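You operate a simulated robot arm through the tools that you are given. There is no shell and no other tool. Be economical: measure what you need, move in short steps, check, and stop when the job is done.

The job below is to be done with a simulated robot arm. You get a single attempt, and the scene is never put back.

## Task
Check the teal and orange cups on the lit light box and sort them.
Fine: a watery layer goes on HOLD, even milk on PASS; switch the light off last.
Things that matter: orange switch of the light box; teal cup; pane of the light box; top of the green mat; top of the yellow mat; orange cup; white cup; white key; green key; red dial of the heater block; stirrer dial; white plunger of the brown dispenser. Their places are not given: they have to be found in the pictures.

The check looks at the end state, three seconds after you hand in, the way a careful person would. Anything else that was tipped, shoved, dropped, spilled or broken makes it a failure.

## Robot
A 6-joint arm with a two-finger parallel gripper, fixed in place. Base frame: the origin is at the foot of the arm, x ahead of it, y to its left, z up; the work surface is at about z = 0.82. Units: m, degrees, N and s.
With the tool pointing down near the work surface it reaches from about 0.24 to 0.64 m from the base axis. Its first joint turns from -66.0 to 66.0 degrees. Payload 2.7 kg.
The TCP is the grasp point between the finger pads, 0.023 m short of the fingertips. In the tool frame z runs along the fingers and y along their closing line. The gripper opens to 0.094 m. The fingers are 0.038 m wide and 0.01 m thick; the gripper's body (0.054 by 0.096 m) begins 0.039 m behind the TCP.
Orientation is that of the tool frame in the base frame, as a unit quaternion [w, x, y, z]. With the fingers straight down and closing along the base's y, the tool's x points along the base's -x, its y along +y and its z along -z.

## Interface
- The arm moves only by the tool apply_moves. Its argument "series" is a list of rows, each an object (a shift or turn left out is 0, a gripper value left out holds the last) with "delta_pos": the shift along the base's x, y, z in m, a list of three; "rotation": the turn, a rotation vector about the base's x, y, z in degrees, a list of three. In form: [{"delta_pos": [tx, ty, tz], "rotation": [ax, ay, az]}, ...]. A call has 1 to 10 rows; each row is the pose to reach, as a shift and turn from the pose commanded when the call began. "claw" is the closure, from 0 (fully open) to 1 (shut), set as the call begins (left out, the last holds). Rows are played at 5 a second. More than 0.05 m and 8.6 degrees between two rows, or a gripper value outside its range, and nothing of the call is played. Where a pose cannot be reached the arm comes as near as it can. A force on the tool above 70 N (or 10 N above the force at the start of the call, whichever is more), or a blocked arm, ends the call early, and 0.2 s more pass. The fingers move at their own pace (about 0.045 m/s each) and stop on an object; they squeeze with about 21 N. The grip force told is the motor's: it shows also when the fingers shut on nothing. Time passes only in rows, and 0.2 s behind the last, so rows that repeat a pose let the fingers close. It gives the time, the measured TCP pose, the force on the tool (base axes), the opening and the grip force at its end, in the units of the frame above (readings bear some noise).
- Cameras (640 x 400 px; columns grow to the right, rows downward): "scene" is fixed at [0.0783, -0.4328, 1.4059]; the picture's right is [0.75, -0.66, 0.00], its down [-0.37, -0.42, -0.83] and it looks along [0.55, 0.62, -0.56] (base axes); focal length 334 px, centre (320, 200). "wrist" rides on the gripper at [0.086, 0.016, -0.074] in the tool frame; the picture's right is [-0.18, 0.98, 0.00], its down [-0.58, -0.11, -0.81] and it looks along [-0.79, -0.15, 0.59] (tool axes); focal length 243 px, centre (320, 200).
- snapshot(camera): a new picture of that camera. The clock stands still meanwhile.
- locate(camera, pixels): there is no depth. For up to 12 entries [column, row, z] of the newest picture of that camera ("zoom" is the newest enlarged one), the place [x, y] in the base frame at which the ray of that pixel passes the height z, good to about 0.002 m. The clock stands still meanwhile.
- enlarge(camera, box): a new picture of the part [left, top, right, bottom] of that camera's present view, enlarged. The clock stands still meanwhile.
- finish_job(): hands the job in; it is judged then, once.

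Go step by step. Measure first, check grasps and placings, and put right what went wrong. The budget is 80 turns and 54 pictures, counting those below and the enlarged ones. Unless the task says otherwise, let go and move clear before handing in, and close with one line.

The tools are called after "Call:" as a command line: name --argument value ..., lists and objects as JSON in quotes. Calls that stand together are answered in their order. apply_moves: Moves the arm, as the interface text tells. Its arguments: {"type":"object","properties":{"series":{"type":"array"},"claw":{"type":"number"}},"required":["series"]} The other tools are called the same way: snapshot (camera) takes a picture; locate (camera, pixels) gives the place at which the rays of pixels pass given heights; enlarge (camera, box) takes an enlarged picture of a part of a camera's view; finish_job () hands the job in.

At the start:

```text
t: 0.0
ee_pos: [0.3674, -0.0615, 1.1282]
tool_rot: [-0.001, 0.001, 1.0, 0.0]
ft_force: [-0.3, -0.7, 0.2]
grip_width: 0.0941
finger_force: 0.1
```

scene: 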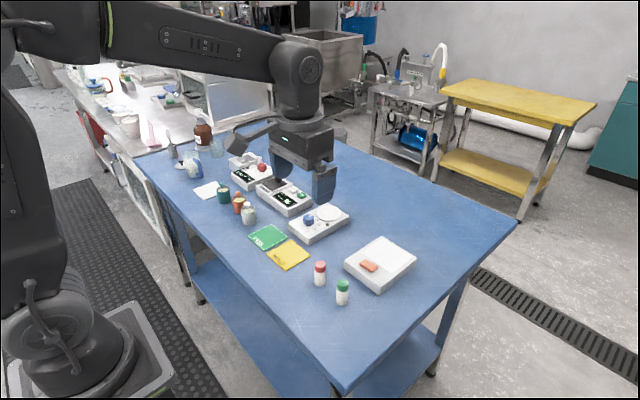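
wrist: 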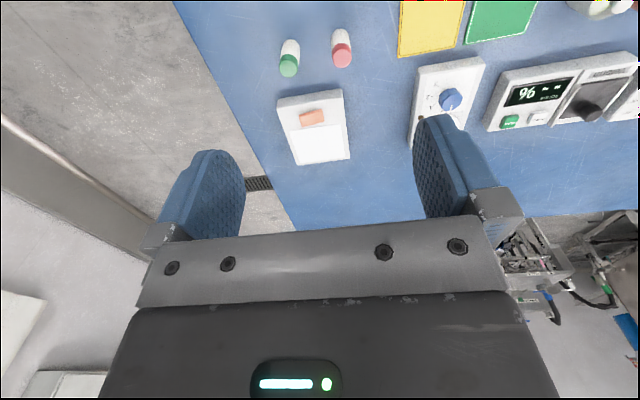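

The scene shows the light box near (380,262) with an orange switch at (369,265), cups near (223,195), (239,205), (249,215), and mats at (267,237) and (288,254). I'll enlarge both areas.

Call:
enlarge --camera "scene" --box '[160, 120, 320, 220]'

Call:
enlarge --camera "scene" --box '[240, 200, 432, 320]'

```text
4.00 times, centred on (240, 170) of scene
```

zoom: 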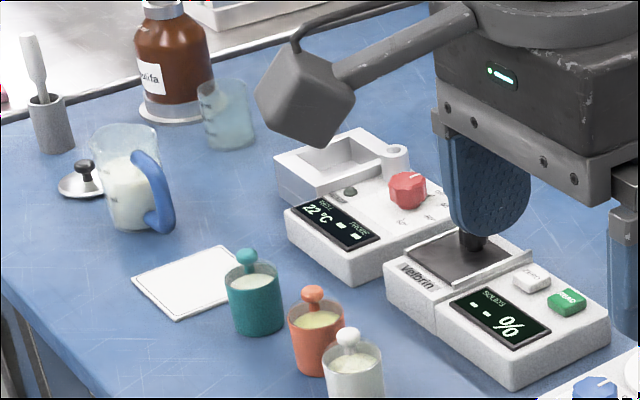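

```text
3.33 times, centred on (336, 260) of scene
```

zoom: 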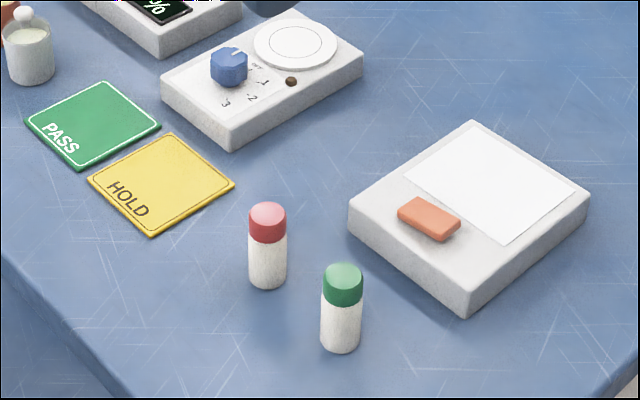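

The second zoom shows the box (pane about (490,180), switch about (430,218)) and the mats at (92,123) and (160,183). I'll locate these at candidate heights, plus the cups in the scene picture.

Call:
locate --camera "zoom" --pixels '[[92, 123, 0.822], [160, 183, 0.822], [468, 318, 0.82], [466, 282, 0.85], [349, 238, 0.82], [349, 208, 0.85], [588, 195, 0.85], [430, 215, 0.86], [490, 182, 0.85], [470, 122, 0.85], [267, 285, 0.82], [340, 350, 0.82]]'

Call:
enlarge --camera "scene" --box '[200, 170, 280, 220]'

```text
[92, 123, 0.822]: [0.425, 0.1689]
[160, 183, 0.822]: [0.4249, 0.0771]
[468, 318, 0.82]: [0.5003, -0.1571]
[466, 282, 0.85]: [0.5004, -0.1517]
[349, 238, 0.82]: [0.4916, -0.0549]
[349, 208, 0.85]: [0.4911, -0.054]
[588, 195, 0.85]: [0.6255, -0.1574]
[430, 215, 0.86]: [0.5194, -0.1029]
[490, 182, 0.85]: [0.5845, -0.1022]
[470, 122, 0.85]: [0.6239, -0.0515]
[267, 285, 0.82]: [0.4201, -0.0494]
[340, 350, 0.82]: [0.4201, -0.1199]
```

```text
8.00 times, centred on (240, 195) of scene
```

zoom: 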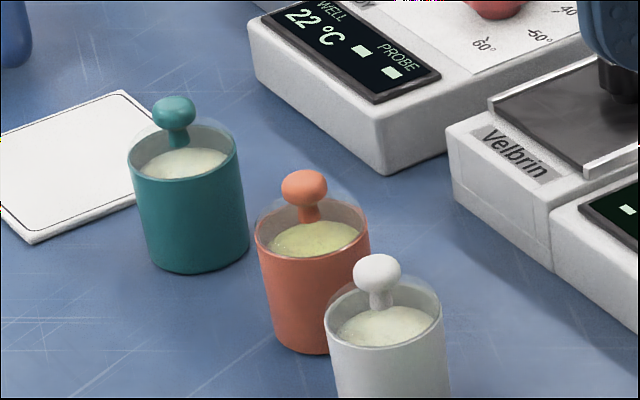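

The third zoom shows three lidded cups with knobs: teal knob (174,108), orange (304,188), white (377,270). I'll locate the bases and knobs.

Call:
locate --camera "zoom" --pixels '[[190, 272, 0.82], [148, 255, 0.82], [249, 245, 0.82], [184, 162, 0.86], [184, 162, 0.87], [174, 108, 0.885], [174, 108, 0.895], [312, 240, 0.86], [312, 240, 0.87], [304, 188, 0.885], [310, 354, 0.82], [384, 325, 0.865]]'

Call:
locate --camera "wrist" --pixels '[[313, 117, 0.86], [322, 143, 0.85]]'

```text
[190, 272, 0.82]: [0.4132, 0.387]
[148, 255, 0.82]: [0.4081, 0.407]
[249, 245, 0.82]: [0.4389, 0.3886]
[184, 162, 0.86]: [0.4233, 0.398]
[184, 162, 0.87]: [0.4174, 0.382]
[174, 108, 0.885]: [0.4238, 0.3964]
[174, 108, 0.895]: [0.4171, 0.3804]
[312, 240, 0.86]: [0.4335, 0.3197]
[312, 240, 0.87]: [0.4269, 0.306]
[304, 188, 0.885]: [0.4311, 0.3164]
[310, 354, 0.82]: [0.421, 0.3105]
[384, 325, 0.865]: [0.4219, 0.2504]
```

```text
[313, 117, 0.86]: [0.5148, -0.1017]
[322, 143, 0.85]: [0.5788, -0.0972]
```

The box top is at z≈0.85, the switch at about (0.515,-0.102), and the pane centre at about (0.58,-0.10). I'll shut the gripper, move above the switch and look more closely.

Call:
apply_moves --claw 1 --series '[{"delta_pos": [0.03, -0.008, -0.03]}, {"delta_pos": [0.06, -0.016, -0.06]}, {"delta_pos": [0.09, -0.024, -0.09]}, {"delta_pos": [0.12, -0.032, -0.12]}, {"delta_pos": [0.14, -0.038, -0.15]}, {"delta_pos": [0.148, -0.0405, -0.178]}, {"delta_pos": [0.148, -0.0405, -0.178]}]'

Call:
snapshot --camera "wrist"

Call:
enlarge --camera "scene" --box '[330, 220, 426, 280]'

```text
t: 1.6
ee_pos: [0.517, -0.103, 0.9535]
tool_rot: [-0.001, 0.0, 1.0, 0.001]
ft_force: [-0.2, 0.1, 0.4]
grip_width: 0.0
finger_force: 20.8
```

```text
48 pictures are left
```

wrist: 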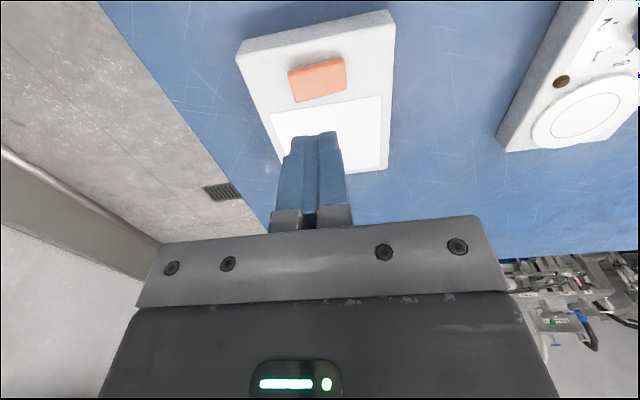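

```text
6.67 times, centred on (378, 250) of scene
```

zoom: 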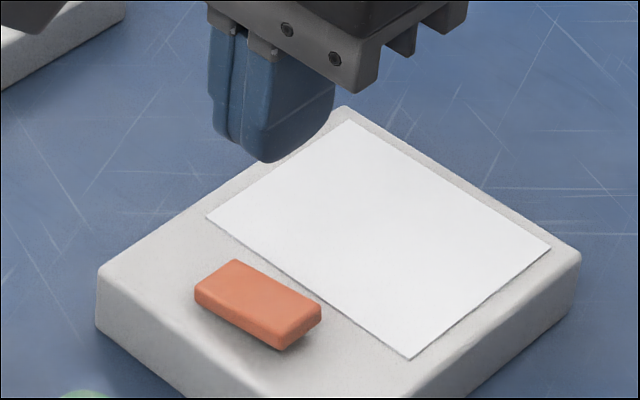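

In the zoom the switch spans (195,290)–(322,325), and its right-hand end (−y) may be slightly raised. I'll locate its top corners and the pane corners in both views.

Call:
locate --camera "zoom" --pixels '[[235, 260, 0.858], [195, 291, 0.858], [278, 335, 0.858], [322, 305, 0.858], [280, 350, 0.85], [195, 305, 0.85], [350, 120, 0.85], [207, 217, 0.85], [411, 359, 0.85], [551, 249, 0.85]]'

Call:
locate --camera "wrist" --pixels '[[288, 72, 0.858], [343, 58, 0.858], [347, 88, 0.858], [296, 102, 0.858], [316, 80, 0.858]]'

Call:
enlarge --camera "wrist" --box '[240, 30, 400, 130]'

```text
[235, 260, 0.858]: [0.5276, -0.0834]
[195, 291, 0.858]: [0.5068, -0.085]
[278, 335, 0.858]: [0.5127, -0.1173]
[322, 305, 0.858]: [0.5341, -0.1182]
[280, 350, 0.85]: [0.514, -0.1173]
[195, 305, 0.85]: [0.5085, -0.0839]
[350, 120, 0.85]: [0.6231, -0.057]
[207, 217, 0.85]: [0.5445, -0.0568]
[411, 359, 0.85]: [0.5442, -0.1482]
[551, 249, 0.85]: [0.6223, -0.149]
```

```text
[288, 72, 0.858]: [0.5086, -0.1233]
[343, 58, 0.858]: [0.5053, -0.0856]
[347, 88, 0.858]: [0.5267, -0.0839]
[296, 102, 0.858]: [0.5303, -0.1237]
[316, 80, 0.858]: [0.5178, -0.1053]
```

```text
4.00 times, centred on (320, 80) of wrist
```

zoom: 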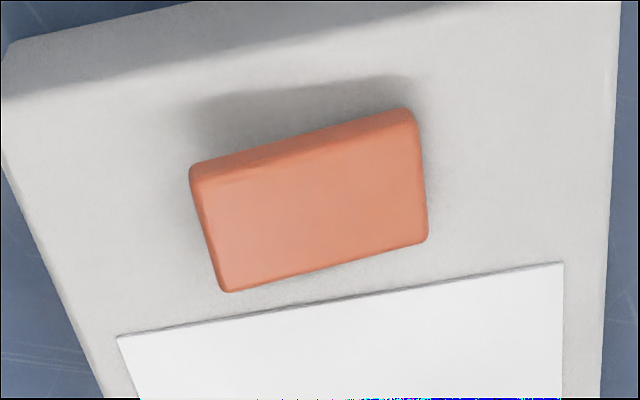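

The switch is a rocker about 0.508–0.530 in x and -0.12 to -0.085 in y, with its −y end raised. I'll press that end at y≈-0.116 in small steps down.

Call:
apply_moves --series '[{"delta_pos": [0.002, -0.0135, -0.02]}, {"delta_pos": [0.002, -0.0135, -0.05]}, {"delta_pos": [0.002, -0.0135, -0.062]}, {"delta_pos": [0.002, -0.0135, -0.066]}, {"delta_pos": [0.002, -0.0135, -0.069]}, {"delta_pos": [0.002, -0.0135, -0.071]}, {"delta_pos": [0.002, -0.0135, -0.071]}]'

Call:
enlarge --camera "scene" --box '[330, 220, 426, 280]'

```text
t: 3.2
ee_pos: [0.5182, -0.1179, 0.8846]
tool_rot: [0.003, 0.0, 1.0, -0.001]
ft_force: [-15.1, -6.5, 41.1]
grip_width: 0.0002
finger_force: 21.2
```

```text
6.67 times, centred on (378, 250) of scene
```

zoom: 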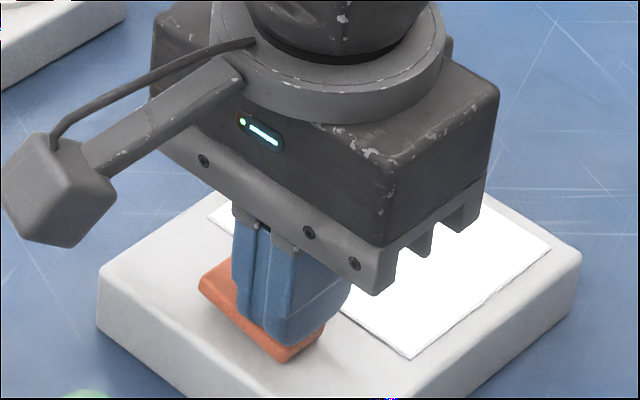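

The press read 41 N, and the pane now looks brighter and the rocker tipped over. I'll go up and check.

Call:
apply_moves --series '[{"delta_pos": [0, 0, 0.03]}, {"delta_pos": [-0.01, 0.02, 0.07]}, {"delta_pos": [-0.03, 0.05, 0.1]}, {"delta_pos": [-0.06, 0.085, 0.11]}, {"delta_pos": [-0.07, 0.13, 0.12]}, {"delta_pos": [-0.08, 0.175, 0.12]}]'

Call:
enlarge --camera "scene" --box '[330, 220, 426, 280]'

```text
t: 4.6
ee_pos: [0.4405, 0.0557, 0.9985]
tool_rot: [0.0, 0.001, 1.0, 0.0]
ft_force: [-0.3, 0.3, 0.2]
grip_width: 0.0001
finger_force: 20.9
```

```text
6.67 times, centred on (378, 250) of scene
```

zoom: 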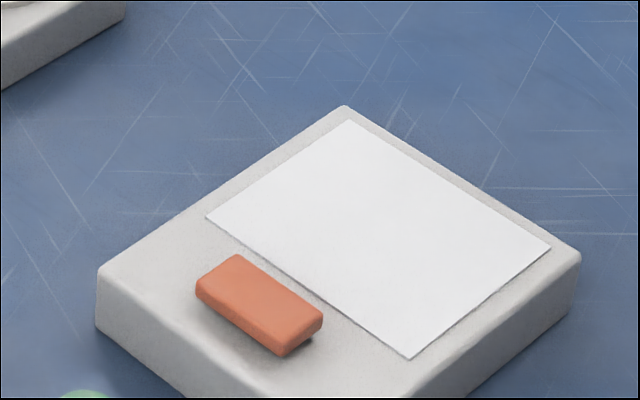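

The rocker tilt seems changed but the pane looks grey again, while it was white during the press. I'll look closer.

Call:
enlarge --camera "scene" --box '[352, 250, 392, 275]'

Call:
snapshot --camera "scene"

```text
16.00 times, centred on (372, 262) of scene
```

zoom: 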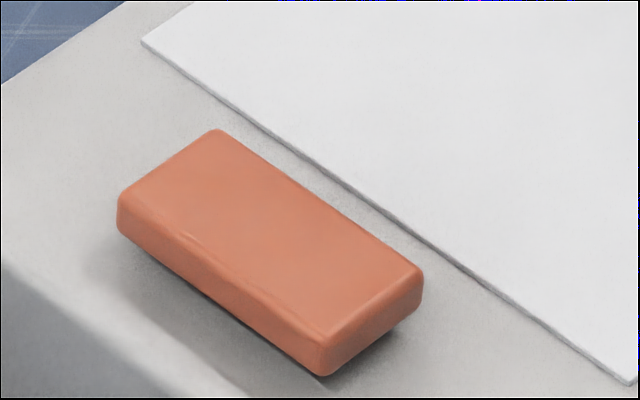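

```text
42 pictures are left
```

scene: 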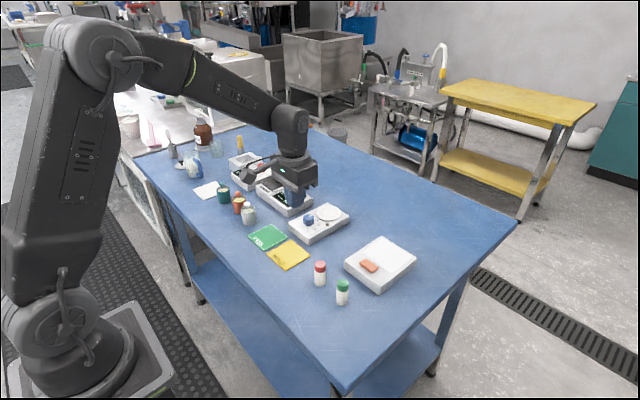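

The rocker now looks nearly level, and the pane doesn't look lit. I'll take a second view from the wrist to measure its tilt.

Call:
enlarge --camera "wrist" --box '[0, 0, 240, 150]'

Call:
enlarge --camera "scene" --box '[340, 235, 420, 285]'

```text
2.67 times, centred on (120, 75) of wrist
```

zoom: 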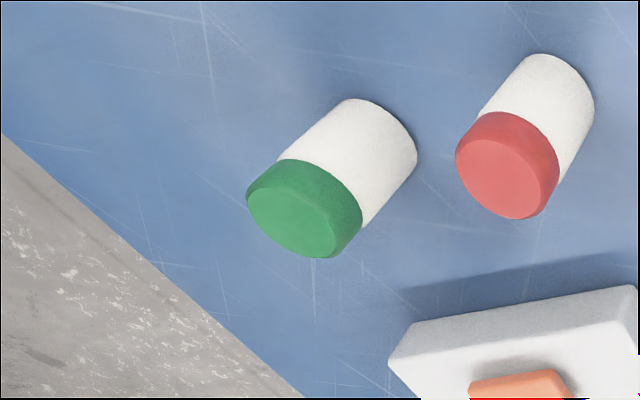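

```text
8.00 times, centred on (380, 260) of scene
```

zoom: 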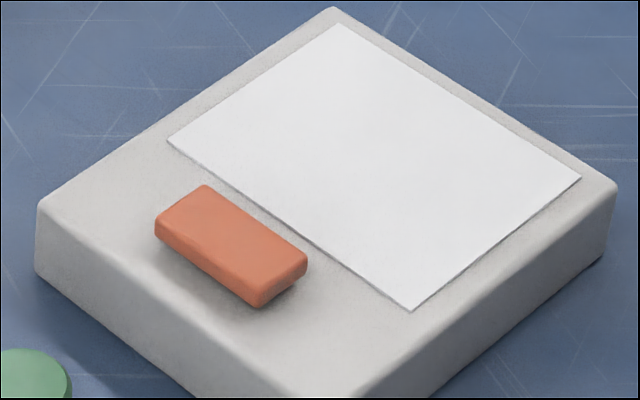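

I'll compare the rocker's corners at several heights.

Call:
locate --camera "zoom" --pixels '[[205, 185, 0.858], [156, 222, 0.858], [257, 292, 0.858], [307, 257, 0.858], [205, 185, 0.864], [156, 222, 0.864], [257, 292, 0.852], [307, 257, 0.852]]'

```text
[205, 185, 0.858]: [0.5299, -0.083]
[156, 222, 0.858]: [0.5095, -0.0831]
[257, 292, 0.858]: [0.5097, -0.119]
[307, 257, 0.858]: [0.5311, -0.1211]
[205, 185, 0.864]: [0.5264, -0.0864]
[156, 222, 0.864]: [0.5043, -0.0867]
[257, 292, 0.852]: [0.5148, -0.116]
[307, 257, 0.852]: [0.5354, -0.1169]
```

The rocker has come to rest level, so the press stopped short: the fingers' inner edge was too near the pivot. I'll go back and press further out, at y≈-0.125, and deeper.

Call:
apply_moves --series '[{"delta_pos": [0.02, -0.045, 0]}, {"delta_pos": [0.04, -0.09, 0]}, {"delta_pos": [0.06, -0.135, -0.01]}, {"delta_pos": [0.0806, -0.17, -0.04]}, {"delta_pos": [0.0806, -0.1845, -0.085]}, {"delta_pos": [0.0806, -0.1845, -0.108]}, {"delta_pos": [0.0806, -0.1845, -0.115]}, {"delta_pos": [0.0806, -0.1845, -0.12]}, {"delta_pos": [0.0806, -0.1845, -0.123]}, {"delta_pos": [0.0806, -0.1845, -0.125]}]'

Call:
enlarge --camera "scene" --box '[340, 235, 420, 285]'

```text
refused: row 3 steps farther than a row can; nothing moved
```

```text
8.00 times, centred on (380, 260) of scene
```

zoom: 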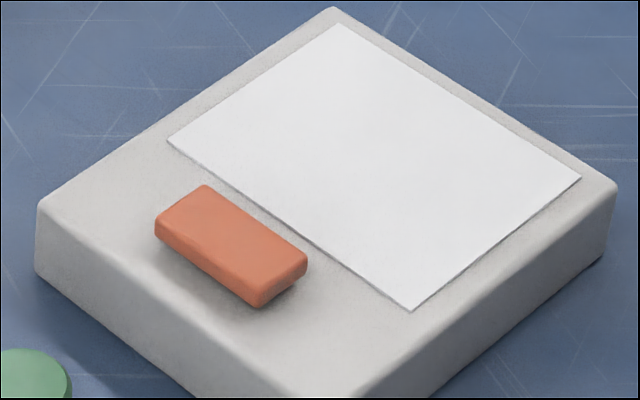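

The call was refused because one step was too long, so the view is unchanged. I'll resend it with shorter steps.

Call:
apply_moves --series '[{"delta_pos": [0.018, -0.042, 0]}, {"delta_pos": [0.036, -0.084, 0]}, {"delta_pos": [0.054, -0.126, 0]}, {"delta_pos": [0.07, -0.16, -0.025]}, {"delta_pos": [0.0806, -0.1845, -0.065]}, {"delta_pos": [0.0806, -0.1845, -0.09]}, {"delta_pos": [0.0806, -0.1845, -0.095]}]'

Call:
apply_moves --series '[{"delta_pos": [0, 0, -0.012]}, {"delta_pos": [0, 0, -0.02]}, {"delta_pos": [0, 0, -0.024]}, {"delta_pos": [0, 0, -0.027]}, {"delta_pos": [0, 0, -0.029]}, {"delta_pos": [0, 0, -0.031]}, {"delta_pos": [0, 0, -0.031]}]'

Call:
enlarge --camera "scene" --box '[340, 235, 420, 285]'

```text
t: 6.2
ee_pos: [0.518, -0.1249, 0.9023]
tool_rot: [0.001, -0.001, 1.0, 0.0]
ft_force: [0.0, 0.0, -0.4]
grip_width: 0.0002
finger_force: 21.1
```

```text
t: 7.5
ee_pos: [0.5199, -0.125, 0.8838]
tool_rot: [0.002, -0.001, 1.0, -0.001]
ft_force: [-11.0, 1.8, 13.6]
grip_width: 0.0
finger_force: 21.1
stopped in row 6: the force on the tool passed its limit (the readings are from after the stop); the commanded pose is now the measured one
```

```text
8.00 times, centred on (380, 260) of scene
```

zoom: 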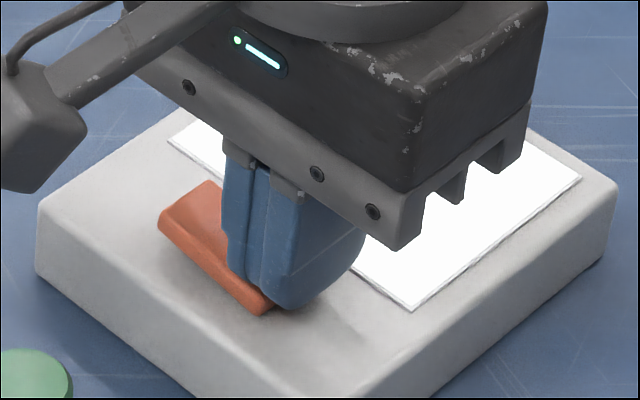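

The pane is bright white and the force passed its limit, so the rocker is on its stop. I'll lift straight up and see whether it stays.

Call:
apply_moves --series '[{"delta_pos": [0, 0, 0.01]}, {"delta_pos": [0, 0, 0.04]}, {"delta_pos": [-0.03, 0.02, 0.07]}, {"delta_pos": [-0.07, 0.04, 0.09]}, {"delta_pos": [-0.1, 0.07, 0.1]}]'

Call:
enlarge --camera "scene" --box '[340, 235, 420, 285]'

```text
t: 8.7
ee_pos: [0.4189, -0.0561, 0.9816]
tool_rot: [0.003, -0.001, 1.0, 0.0]
ft_force: [0.0, 0.1, -0.8]
grip_width: 0.0002
finger_force: 20.6
```

```text
8.00 times, centred on (380, 260) of scene
```

zoom: 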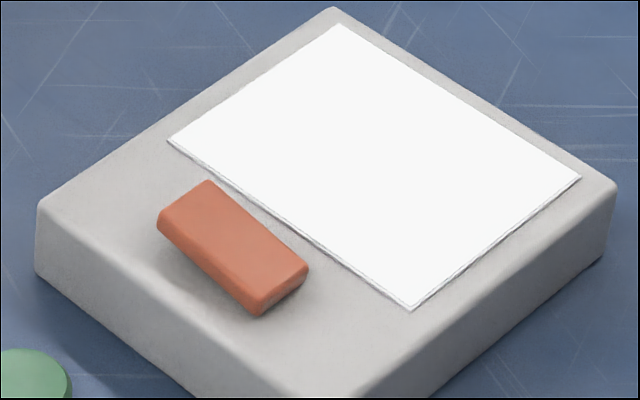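

The light is latched on: the pane is bright and the rocker's +y end is up. Next I'll head for the cups, turning the tool +90° about z and part-opening the gripper.

Call:
apply_moves --claw 0.3 --series '[{"delta_pos": [0, 0.03, 0.01], "rotation": [0, 0, 8]}, {"delta_pos": [0, 0.06, 0.02], "rotation": [0, 0, 16]}, {"delta_pos": [0, 0.09, 0.03], "rotation": [0, 0, 24]}, {"delta_pos": [0, 0.12, 0.03], "rotation": [0, 0, 32]}, {"delta_pos": [0, 0.15, 0.03], "rotation": [0, 0, 40]}, {"delta_pos": [0, 0.18, 0.03], "rotation": [0, 0, 48]}, {"delta_pos": [0, 0.21, 0.03], "rotation": [0, 0, 56]}, {"delta_pos": [0, 0.24, 0.03], "rotation": [0, 0, 64]}, {"delta_pos": [0, 0.27, 0.03], "rotation": [0, 0, 72]}]'

Call:
apply_moves --series '[{"delta_pos": [0, 0.02, 0], "rotation": [0, 0, 8]}, {"delta_pos": [0, 0.035, 0], "rotation": [0, 0, 16]}, {"delta_pos": [0, 0.035, 0], "rotation": [0, 0, 18]}, {"delta_pos": [0, 0.035, 0], "rotation": [0, 0, 18]}]'

Call:
snapshot --camera "wrist"

```text
t: 10.7
ee_pos: [0.4198, 0.2151, 1.0136]
tool_rot: [0.002, -0.589, 0.808, 0.0]
ft_force: [-0.3, 0.6, -0.8]
grip_width: 0.0656
finger_force: 0.0
```

```text
t: 11.7
ee_pos: [0.4205, 0.2492, 1.0135]
tool_rot: [-0.002, 0.708, -0.707, -0.001]
ft_force: [-0.1, 0.3, -0.1]
grip_width: 0.0657
finger_force: 0.1
```

```text
36 pictures are left
```

wrist: 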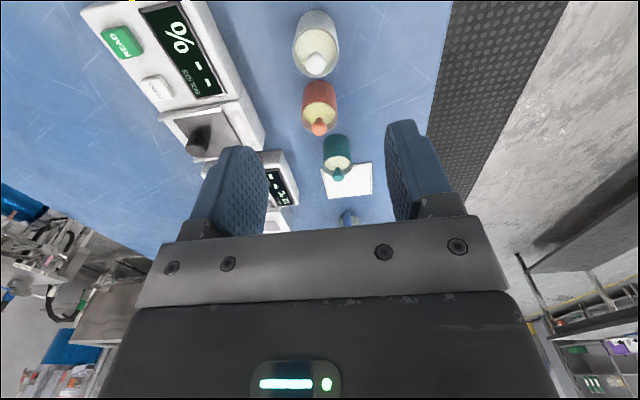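

The wrist view shows white (315,45), orange (319,108) and teal (337,157) cups. I'll enlarge and locate them.

Call:
enlarge --camera "wrist" --box '[240, 0, 400, 200]'

```text
2.00 times, centred on (320, 100) of wrist
```

zoom: 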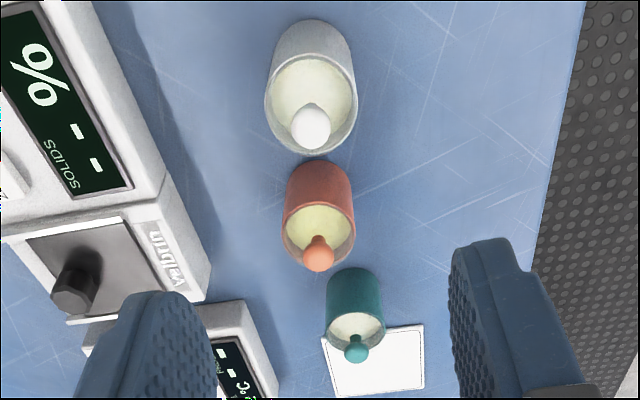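

Call:
locate --camera "zoom" --pixels '[[351, 268, 0.82], [356, 325, 0.86], [355, 349, 0.885], [319, 160, 0.82], [318, 230, 0.86], [318, 251, 0.885], [285, 225, 0.86], [355, 225, 0.86], [312, 98, 0.86], [311, 127, 0.885], [327, 325, 0.86], [385, 325, 0.86]]'

```text
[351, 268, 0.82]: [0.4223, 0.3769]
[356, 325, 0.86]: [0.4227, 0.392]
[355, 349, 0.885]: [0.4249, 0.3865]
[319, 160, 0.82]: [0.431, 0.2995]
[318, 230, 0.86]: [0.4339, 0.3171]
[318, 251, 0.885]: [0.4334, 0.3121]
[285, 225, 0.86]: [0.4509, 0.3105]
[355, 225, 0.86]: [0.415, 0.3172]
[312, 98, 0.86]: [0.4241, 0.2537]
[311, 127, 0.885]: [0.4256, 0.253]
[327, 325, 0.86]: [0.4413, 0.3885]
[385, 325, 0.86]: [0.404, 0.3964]
```

Teal is at about (0.423,0.395) and orange at about (0.433,0.318), with rims at about 0.86 and knob tops at about 0.89. I'll move above teal and check how close the heater is.

Call:
locate --camera "zoom" --pixels '[[210, 270, 0.86], [242, 302, 0.86], [278, 385, 0.86]]'

Call:
apply_moves --claw 0.4 --series '[{"delta_pos": [0.0025, 0.04, 0]}, {"delta_pos": [0.0025, 0.08, 0]}, {"delta_pos": [0.0025, 0.12, -0.02]}, {"delta_pos": [0.0025, 0.145, -0.06]}, {"delta_pos": [0.0025, 0.145, -0.1]}, {"delta_pos": [0.0025, 0.145, -0.1]}]'

Call:
enlarge --camera "scene" --box '[180, 145, 276, 205]'

Call:
snapshot --camera "wrist"

```text
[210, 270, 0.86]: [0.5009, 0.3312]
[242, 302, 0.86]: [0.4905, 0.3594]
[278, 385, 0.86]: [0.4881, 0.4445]
```

```text
t: 13.1
ee_pos: [0.4232, 0.3908, 0.9111]
tool_rot: [-0.003, 0.708, -0.706, -0.002]
ft_force: [-0.2, -0.1, -0.2]
grip_width: 0.0563
finger_force: 0.1
```

```text
6.67 times, centred on (228, 175) of scene
```

zoom: 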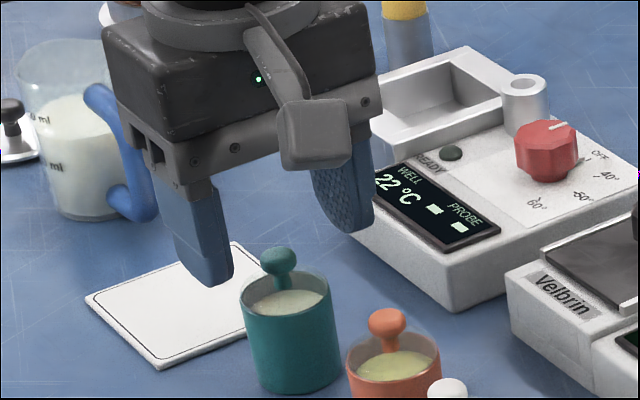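

```text
33 pictures are left
```

wrist: 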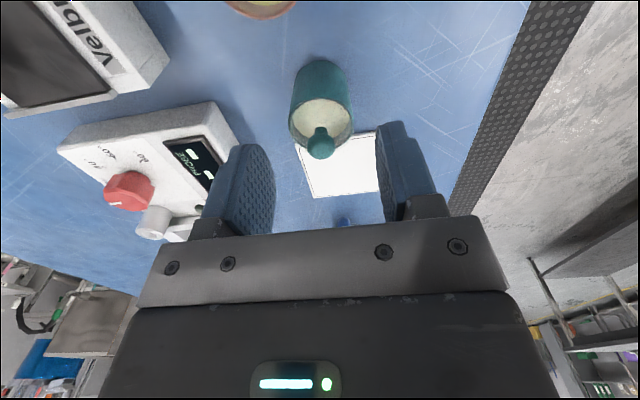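

The fingers straddle teal: in the wrist view the knob (320,145) sits midway between tips (250,150) and (395,125), and the heater edge at x≈0.488 is clear. I'll descend, grip and check.

Call:
apply_moves --series '[{"delta_pos": [0, 0, -0.02]}, {"delta_pos": [0, 0, -0.04]}, {"delta_pos": [0, 0, -0.05]}, {"delta_pos": [0, 0, -0.057]}, {"delta_pos": [0, 0, -0.057]}]'

Call:
apply_moves --claw 0.8 --series '[{"delta_pos": [0, 0, 0]}, {"delta_pos": [0, 0, 0]}, {"delta_pos": [0, 0, 0]}, {"delta_pos": [0, 0, 0]}]'

Call:
enlarge --camera "scene" --box '[180, 155, 276, 215]'

```text
t: 14.3
ee_pos: [0.423, 0.3939, 0.8541]
tool_rot: [-0.002, 0.708, -0.707, -0.002]
ft_force: [0.2, -0.4, -1.3]
grip_width: 0.0564
finger_force: 0.0
```

```text
t: 15.3
ee_pos: [0.4227, 0.3933, 0.8552]
tool_rot: [-0.002, 0.708, -0.706, -0.001]
ft_force: [-0.4, 0.3, 0.6]
grip_width: 0.0388
finger_force: 20.9
```

```text
6.67 times, centred on (228, 185) of scene
```

zoom: 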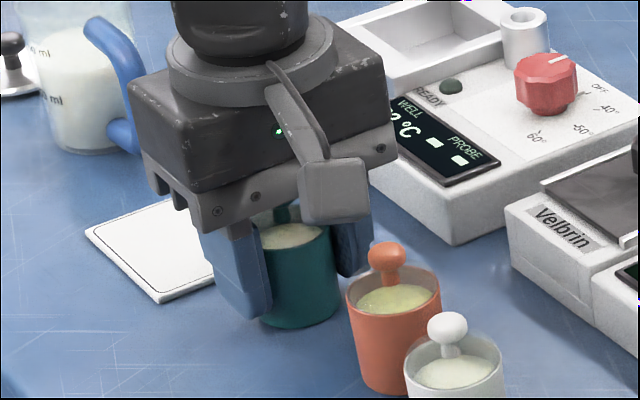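

The grip holds at 0.0388 m. I'll lift gently and carry the cup towards the light box.

Call:
apply_moves --series '[{"delta_pos": [0, 0, 0.015]}, {"delta_pos": [0, 0, 0.04]}, {"delta_pos": [0, 0, 0.07]}, {"delta_pos": [0, 0, 0.1]}, {"delta_pos": [0, -0.015, 0.12]}, {"delta_pos": [0, -0.05, 0.13]}, {"delta_pos": [0, -0.09, 0.13]}, {"delta_pos": [0, -0.13, 0.13]}, {"delta_pos": [0, -0.17, 0.13]}, {"delta_pos": [0, -0.21, 0.13]}]'

Call:
apply_moves --series '[{"delta_pos": [0.02, -0.035, 0]}, {"delta_pos": [0.04, -0.07, 0]}, {"delta_pos": [0.06, -0.105, 0]}, {"delta_pos": [0.08, -0.14, 0]}, {"delta_pos": [0.1, -0.175, 0]}, {"delta_pos": [0.12, -0.21, 0]}, {"delta_pos": [0.14, -0.245, -0.01]}, {"delta_pos": [0.16, -0.275, -0.03]}, {"delta_pos": [0.1606, -0.288, -0.05]}, {"delta_pos": [0.1606, -0.288, -0.06]}]'

Call:
snapshot --camera "scene"

```text
t: 17.5
ee_pos: [0.425, 0.1842, 0.9847]
tool_rot: [-0.003, 0.708, -0.707, -0.001]
ft_force: [-0.4, -0.4, -0.4]
grip_width: 0.0387
finger_force: 21.2
```

```text
t: 19.7
ee_pos: [0.5844, -0.1032, 0.9237]
tool_rot: [-0.003, 0.708, -0.706, -0.001]
ft_force: [-0.3, -0.9, -1.4]
grip_width: 0.0387
finger_force: 21.0
```

```text
31 pictures are left
```

scene: 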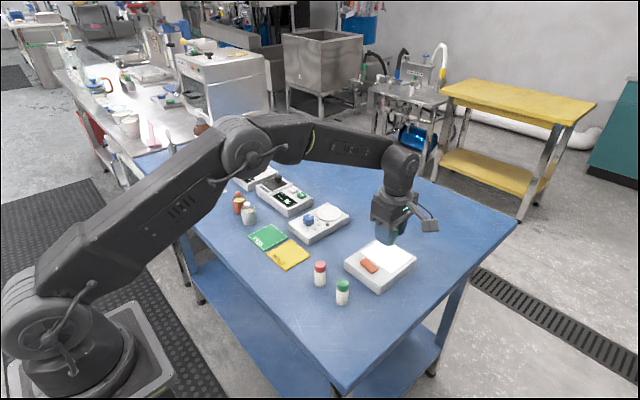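

The cup hangs over the pane at (0.584,-0.103), about 0.038 above it. I'll lower slowly and watch the force.

Call:
apply_moves --series '[{"delta_pos": [0, 0, -0.015]}, {"delta_pos": [0, 0, -0.03]}, {"delta_pos": [0, 0, -0.036]}, {"delta_pos": [0, 0, -0.038]}, {"delta_pos": [0, 0, -0.038]}, {"delta_pos": [0, 0, -0.038]}]'

Call:
enlarge --camera "scene" --box '[340, 205, 436, 265]'

```text
t: 21.1
ee_pos: [0.5833, -0.1027, 0.8868]
tool_rot: [-0.002, 0.707, -0.707, 0.0]
ft_force: [-0.5, -0.2, -0.5]
grip_width: 0.0387
finger_force: 21.5
```

```text
6.67 times, centred on (388, 235) of scene
```

zoom: 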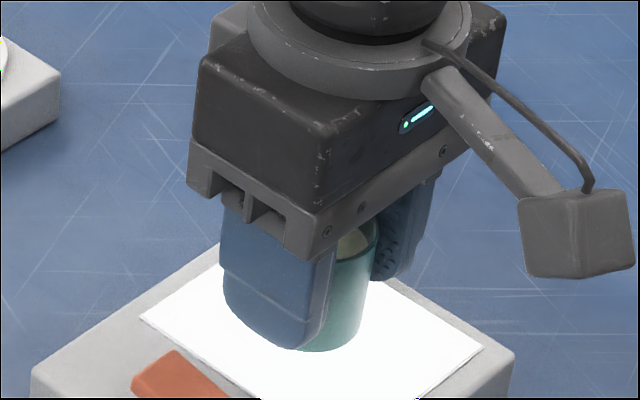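

There is no contact force yet and the base is a millimetre or two up. I'll lower a bit more.

Call:
apply_moves --series '[{"delta_pos": [0, 0, -0.001]}, {"delta_pos": [0, 0, -0.002]}, {"delta_pos": [0, 0, -0.002]}]'

```text
t: 21.9
ee_pos: [0.5849, -0.1035, 0.8851]
tool_rot: [-0.003, 0.708, -0.706, -0.001]
ft_force: [0.1, -0.3, -1.5]
grip_width: 0.0387
finger_force: 21.1
```

Call:
apply_moves --series '[{"delta_pos": [0, 0, -0.0005]}, {"delta_pos": [0, 0, -0.001]}, {"delta_pos": [0, 0, -0.001]}]'

Call:
enlarge --camera "scene" --box '[364, 235, 412, 265]'

```text
t: 22.7
ee_pos: [0.5829, -0.1043, 0.8837]
tool_rot: [-0.003, 0.708, -0.707, -0.001]
ft_force: [1.5, -2.0, 3.3]
grip_width: 0.0383
finger_force: 20.5
```

```text
13.33 times, centred on (388, 250) of scene
```

zoom: 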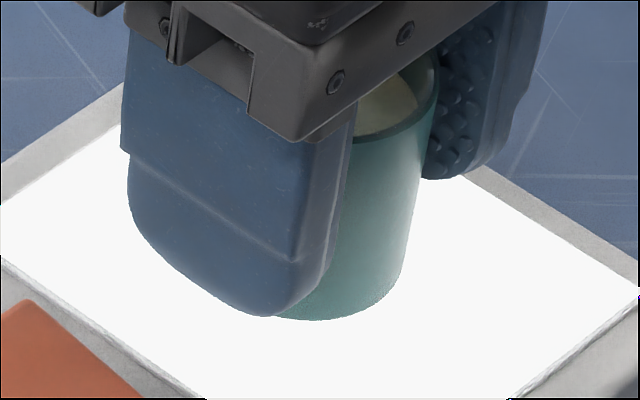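

Now about 3 N shows contact. I'll open and lift straight up to look.

Call:
apply_moves --claw 0.4 --series '[{"delta_pos": [0, 0, 0]}, {"delta_pos": [0, 0, 0]}, {"delta_pos": [0, 0, 0.02]}, {"delta_pos": [0, 0, 0.05]}, {"delta_pos": [-0.02, 0.03, 0.08]}, {"delta_pos": [-0.04, 0.06, 0.1]}, {"delta_pos": [-0.06, 0.1, 0.1]}]'

Call:
enlarge --camera "scene" --box '[364, 230, 412, 260]'

```text
t: 24.3
ee_pos: [0.5195, -0.0054, 0.9833]
tool_rot: [-0.002, 0.708, -0.706, -0.002]
ft_force: [0.1, 1.0, 0.5]
grip_width: 0.0563
finger_force: 0.1
```

```text
13.33 times, centred on (388, 245) of scene
```

zoom: 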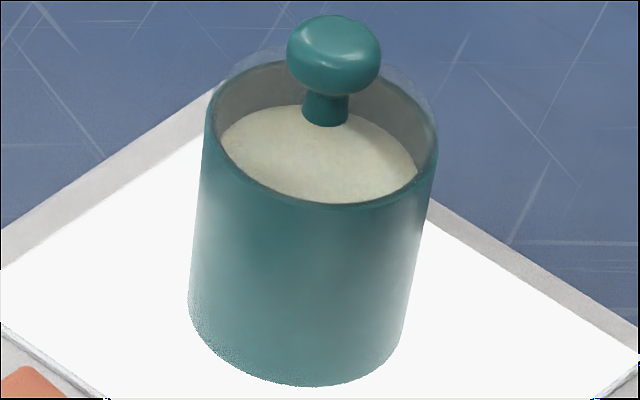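

Teal stands squarely on the pane and its milk looks uniform, cream on top with an evenly tinted wall. I'll wait a bit and look again.

Call:
apply_moves --series '[{"delta_pos": [-0.01, 0.03, 0]}, {"delta_pos": [-0.02, 0.06, 0]}, {"delta_pos": [-0.03, 0.1, 0]}, {"delta_pos": [-0.04, 0.14, 0.01]}, {"delta_pos": [-0.05, 0.18, 0.02]}, {"delta_pos": [-0.06, 0.22, 0.02]}]'

Call:
enlarge --camera "scene" --box '[372, 228, 404, 260]'

```text
t: 25.7
ee_pos: [0.4627, 0.2189, 1.0004]
tool_rot: [0.002, -0.707, 0.707, 0.002]
ft_force: [0.2, -0.1, -0.2]
grip_width: 0.0562
finger_force: 0.2
```

```text
12.50 times, centred on (388, 244) of scene
```

zoom: 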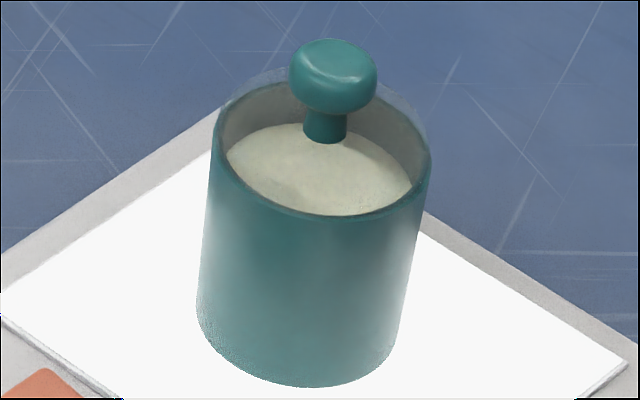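

No layer shows from this side. I'll look down into the teal cup with the wrist camera from a steep angle.

Call:
apply_moves --series '[{"delta_pos": [0.013, -0.04, 0]}, {"delta_pos": [0.026, -0.08, 0]}, {"delta_pos": [0.04, -0.12, 0]}, {"delta_pos": [0.054, -0.16, 0]}, {"delta_pos": [0.068, -0.2, 0]}, {"delta_pos": [0.082, -0.24, 0]}, {"delta_pos": [0.096, -0.28, 0]}, {"delta_pos": [0.11, -0.32, 0]}, {"delta_pos": [0.12, -0.345, 0]}, {"delta_pos": [0.12, -0.345, 0]}]'

Call:
enlarge --camera "wrist" --box '[240, 0, 400, 100]'

```text
t: 27.9
ee_pos: [0.5846, -0.1309, 1.0035]
tool_rot: [-0.002, 0.708, -0.706, -0.002]
ft_force: [-0.2, -0.6, 0.3]
grip_width: 0.0564
finger_force: 0.0
```

```text
4.00 times, centred on (320, 50) of wrist
```

zoom: 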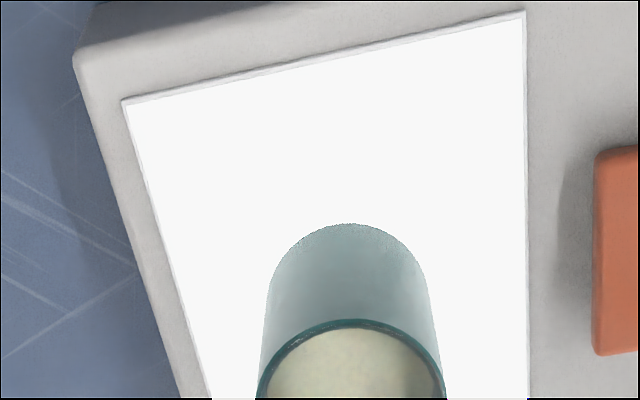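

The cup's mouth is cut off at the bottom of the box (350,390), so I'll shift the enlarged region down.

Call:
enlarge --camera "wrist" --box '[280, 45, 376, 145]'

```text
4.00 times, centred on (328, 95) of wrist
```

zoom: 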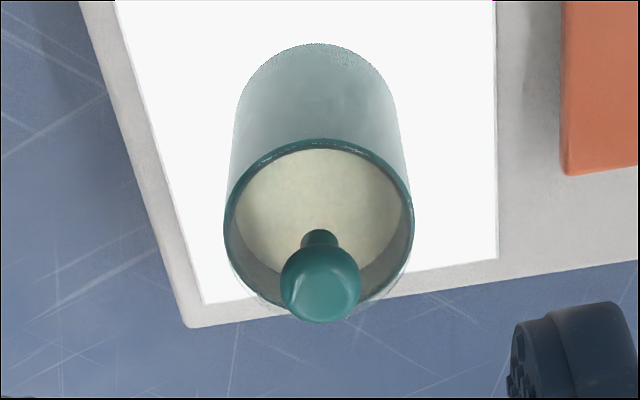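

The teal milk is an even cream with no clear rim or band, so it's provisionally "even". I'll pick it up again from the pane.

Call:
apply_moves --series '[{"delta_pos": [0, 0.025, -0.02]}, {"delta_pos": [0, 0.025, -0.05]}, {"delta_pos": [0, 0.025, -0.08]}, {"delta_pos": [0, 0.025, -0.1]}, {"delta_pos": [0, 0.025, -0.112]}, {"delta_pos": [0, 0.025, -0.12]}, {"delta_pos": [0, 0.025, -0.12]}]'

Call:
apply_moves --claw 0.8 --series '[{"delta_pos": [0, 0, 0]}, {"delta_pos": [0, 0, 0]}, {"delta_pos": [0, 0, 0]}, {"delta_pos": [0, 0, 0]}, {"delta_pos": [0, 0, 0.015]}, {"delta_pos": [0, 0, 0.04]}, {"delta_pos": [0, 0, 0.07]}, {"delta_pos": [-0.015, 0.025, 0.09]}, {"delta_pos": [-0.035, 0.06, 0.09]}, {"delta_pos": [-0.055, 0.095, 0.09]}]'

Call:
apply_moves --series '[{"delta_pos": [-0.02, 0.035, 0]}, {"delta_pos": [-0.04, 0.07, 0]}, {"delta_pos": [-0.06, 0.105, 0]}, {"delta_pos": [-0.08, 0.14, 0]}, {"delta_pos": [-0.1, 0.17, -0.01]}, {"delta_pos": [-0.103, 0.177, -0.03]}, {"delta_pos": [-0.103, 0.177, -0.05]}, {"delta_pos": [-0.103, 0.177, -0.06]}, {"delta_pos": [-0.103, 0.177, -0.06]}]'

Call:
snapshot --camera "scene"

```text
t: 29.5
ee_pos: [0.5848, -0.104, 0.8837]
tool_rot: [-0.003, 0.708, -0.706, -0.002]
ft_force: [0.0, 1.0, 0.9]
grip_width: 0.0565
finger_force: 0.1
```

```text
t: 31.7
ee_pos: [0.5291, -0.0066, 0.9727]
tool_rot: [-0.003, 0.707, -0.707, -0.002]
ft_force: [0.6, 0.8, -0.3]
grip_width: 0.039
finger_force: 21.0
```

```text
t: 33.7
ee_pos: [0.4238, 0.1659, 0.913]
tool_rot: [-0.002, 0.708, -0.706, -0.002]
ft_force: [0.1, 0.1, -0.1]
grip_width: 0.0387
finger_force: 20.8
```

```text
24 pictures are left
```

scene: 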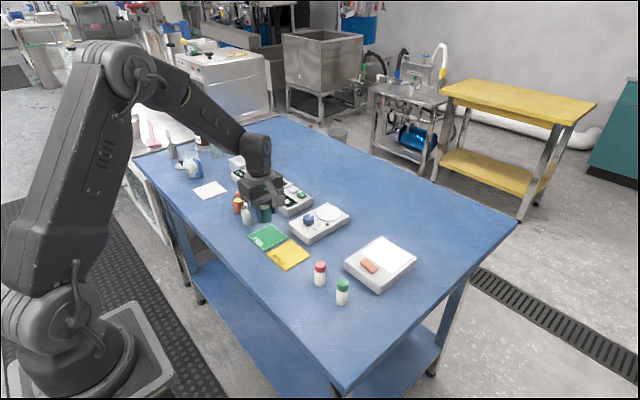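

Teal is over the green mat at (0.424,0.166), with its base about 0.055 up. I'll lower to just above contact and look.

Call:
apply_moves --series '[{"delta_pos": [0, 0, -0.02]}, {"delta_pos": [0, 0, -0.04]}, {"delta_pos": [0, 0, -0.052]}, {"delta_pos": [0, 0, -0.0555]}, {"delta_pos": [0, 0, -0.0565]}, {"delta_pos": [0, 0, -0.0565]}]'

Call:
enlarge --camera "scene" --box '[230, 195, 310, 245]'

```text
t: 35.1
ee_pos: [0.4263, 0.1687, 0.858]
tool_rot: [-0.003, 0.708, -0.706, -0.001]
ft_force: [-1.7, 1.0, 8.0]
grip_width: 0.0389
finger_force: 21.5
```

```text
8.00 times, centred on (270, 220) of scene
```

zoom: 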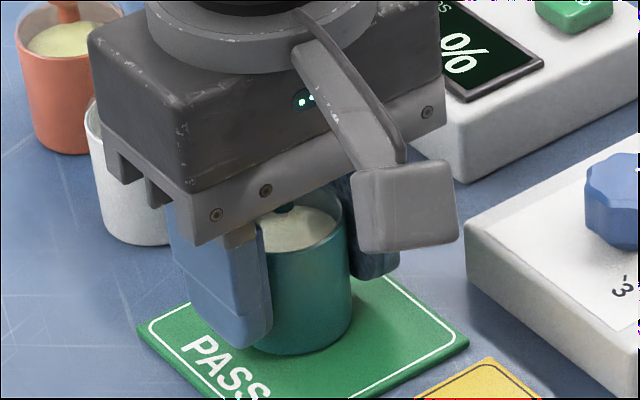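

There is 8 N of contact on the mat. I'll release, rise, and go above the orange cup.

Call:
apply_moves --claw 0.4 --series '[{"delta_pos": [0, 0, 0.0005]}, {"delta_pos": [0, 0, 0.0005]}, {"delta_pos": [0, 0, 0.02]}, {"delta_pos": [0, 0, 0.06]}, {"delta_pos": [0, 0, 0.1]}, {"delta_pos": [0, 0.03, 0.13]}, {"delta_pos": [0.004, 0.07, 0.13]}, {"delta_pos": [0.008, 0.11, 0.13]}, {"delta_pos": [0.008, 0.15, 0.12]}, {"delta_pos": [0.008, 0.15, 0.08]}]'

Call:
apply_moves --series '[{"delta_pos": [0, 0, -0.02]}, {"delta_pos": [0, 0, -0.025]}, {"delta_pos": [0, 0, -0.025]}]'

Call:
snapshot --camera "wrist"

Call:
enlarge --camera "scene" --box '[200, 170, 296, 250]'

```text
t: 37.3
ee_pos: [0.4334, 0.318, 0.9377]
tool_rot: [-0.001, 0.708, -0.706, -0.001]
ft_force: [0.4, 0.0, 0.1]
grip_width: 0.0567
finger_force: 0.1
```

```text
t: 38.1
ee_pos: [0.4346, 0.3167, 0.9132]
tool_rot: [0.002, -0.707, 0.707, 0.002]
ft_force: [-0.5, 0.3, 1.2]
grip_width: 0.0568
finger_force: 0.1
```

```text
22 pictures are left
```

wrist: 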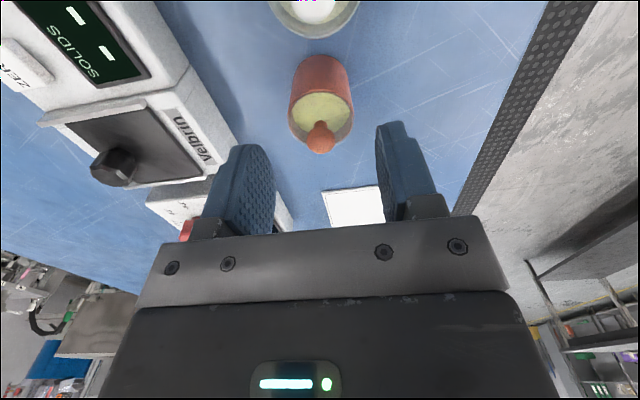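

```text
5.00 times, centred on (248, 210) of scene
```

zoom: 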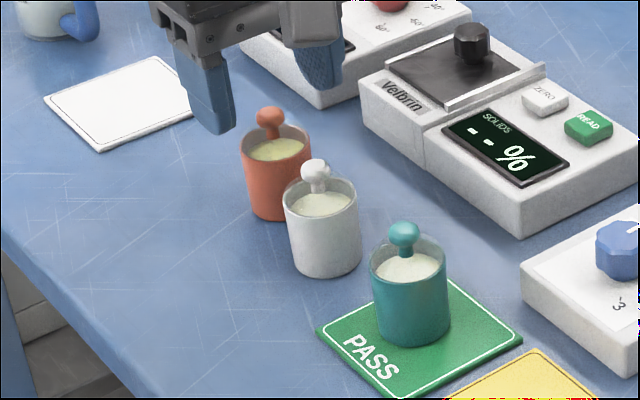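

Teal stands upright on PASS, and the orange knob (320,140) is centred between the fingers. I'll descend and grip.

Call:
apply_moves --series '[{"delta_pos": [0, 0.001, -0.02]}, {"delta_pos": [0, 0.001, -0.04]}, {"delta_pos": [0, 0.001, -0.05]}, {"delta_pos": [0, 0.001, -0.0575]}, {"delta_pos": [0, 0.001, -0.0575]}]'

Call:
apply_moves --claw 0.8 --series '[{"delta_pos": [0, 0, 0]}, {"delta_pos": [0, 0, 0]}, {"delta_pos": [0, 0, 0]}, {"delta_pos": [0, 0, 0]}, {"delta_pos": [0, 0, 0.015]}, {"delta_pos": [0, 0, 0.04]}, {"delta_pos": [0, 0, 0.07]}, {"delta_pos": [0, 0, 0.1]}, {"delta_pos": [0, 0, 0.13]}, {"delta_pos": [0, -0.02, 0.14]}]'

Call:
enlarge --camera "scene" --box '[200, 150, 296, 230]'

```text
t: 39.3
ee_pos: [0.4317, 0.3192, 0.8548]
tool_rot: [-0.003, 0.707, -0.707, -0.002]
ft_force: [-1.0, 0.6, -0.2]
grip_width: 0.0563
finger_force: 0.0
```

```text
t: 41.5
ee_pos: [0.4316, 0.2991, 0.996]
tool_rot: [-0.002, 0.708, -0.706, -0.001]
ft_force: [0.3, -0.2, -1.6]
grip_width: 0.0387
finger_force: 20.5
```

```text
5.00 times, centred on (248, 190) of scene
```

zoom: 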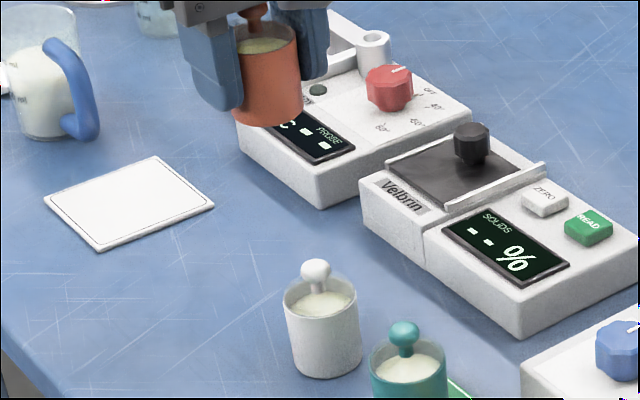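

Orange is held. I'll carry it to the pane by the same route.

Call:
apply_moves --series '[{"delta_pos": [0, -0.04, 0]}, {"delta_pos": [0, -0.08, 0]}, {"delta_pos": [0, -0.12, 0]}, {"delta_pos": [0.018, -0.155, 0]}, {"delta_pos": [0.036, -0.19, 0]}, {"delta_pos": [0.054, -0.225, 0]}, {"delta_pos": [0.072, -0.26, 0]}, {"delta_pos": [0.09, -0.295, 0]}, {"delta_pos": [0.11, -0.33, 0]}, {"delta_pos": [0.13, -0.365, -0.01]}]'

Call:
apply_moves --series '[{"delta_pos": [0.015, -0.025, -0.015]}, {"delta_pos": [0.02, -0.038, -0.04]}, {"delta_pos": [0.02, -0.038, -0.07]}, {"delta_pos": [0.02, -0.038, -0.09]}, {"delta_pos": [0.02, -0.038, -0.097]}, {"delta_pos": [0.02, -0.038, -0.099]}, {"delta_pos": [0.02, -0.038, -0.1]}, {"delta_pos": [0.02, -0.038, -0.101]}, {"delta_pos": [0.02, -0.038, -0.101]}]'

```text
t: 43.7
ee_pos: [0.5664, -0.0647, 0.9846]
tool_rot: [-0.002, 0.708, -0.706, -0.001]
ft_force: [0.7, 0.1, -1.6]
grip_width: 0.0386
finger_force: 20.8
```

```text
t: 45.7
ee_pos: [0.5847, -0.1063, 0.8849]
tool_rot: [-0.004, 0.708, -0.706, 0.0]
ft_force: [-3.1, 2.2, 14.7]
grip_width: 0.0391
finger_force: 21.0
```

It is in contact at 14.7 N. I'll release and rise to the same viewing pose as for teal.

Call:
apply_moves --claw 0.4 --series '[{"delta_pos": [0, 0, 0.001]}, {"delta_pos": [0, 0, 0.001]}, {"delta_pos": [0, 0, 0.02]}, {"delta_pos": [0, 0, 0.05]}, {"delta_pos": [0, 0, 0.08]}, {"delta_pos": [0, -0.015, 0.11]}, {"delta_pos": [0, -0.025, 0.12]}, {"delta_pos": [0, -0.025, 0.12]}]'

Call:
enlarge --camera "wrist" --box '[280, 45, 376, 145]'

Call:
enlarge --camera "scene" --box '[364, 230, 412, 260]'

```text
t: 47.5
ee_pos: [0.5854, -0.1258, 1.0024]
tool_rot: [-0.002, 0.708, -0.707, -0.001]
ft_force: [-0.4, -1.0, 0.5]
grip_width: 0.0562
finger_force: 0.1
```

```text
4.00 times, centred on (328, 95) of wrist
```

zoom: 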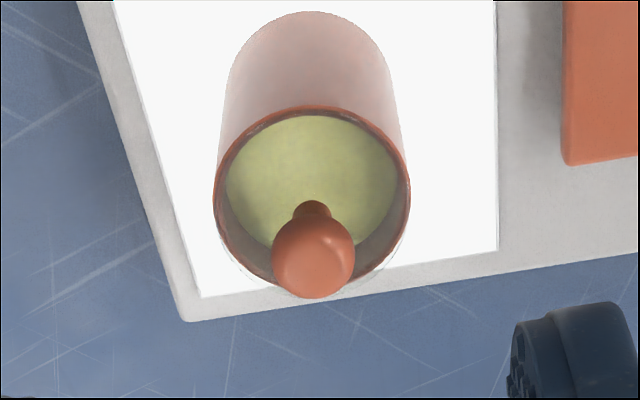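

```text
13.33 times, centred on (388, 245) of scene
```

zoom: 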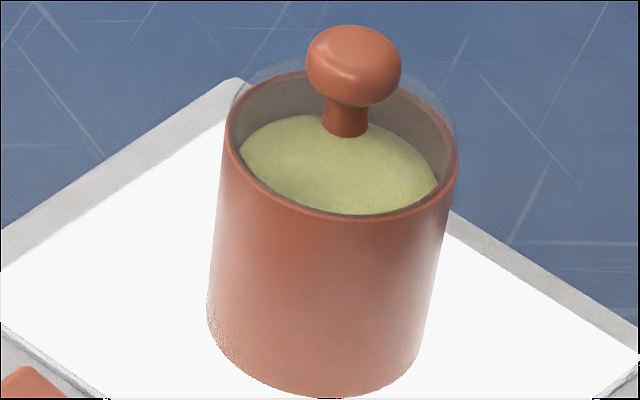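

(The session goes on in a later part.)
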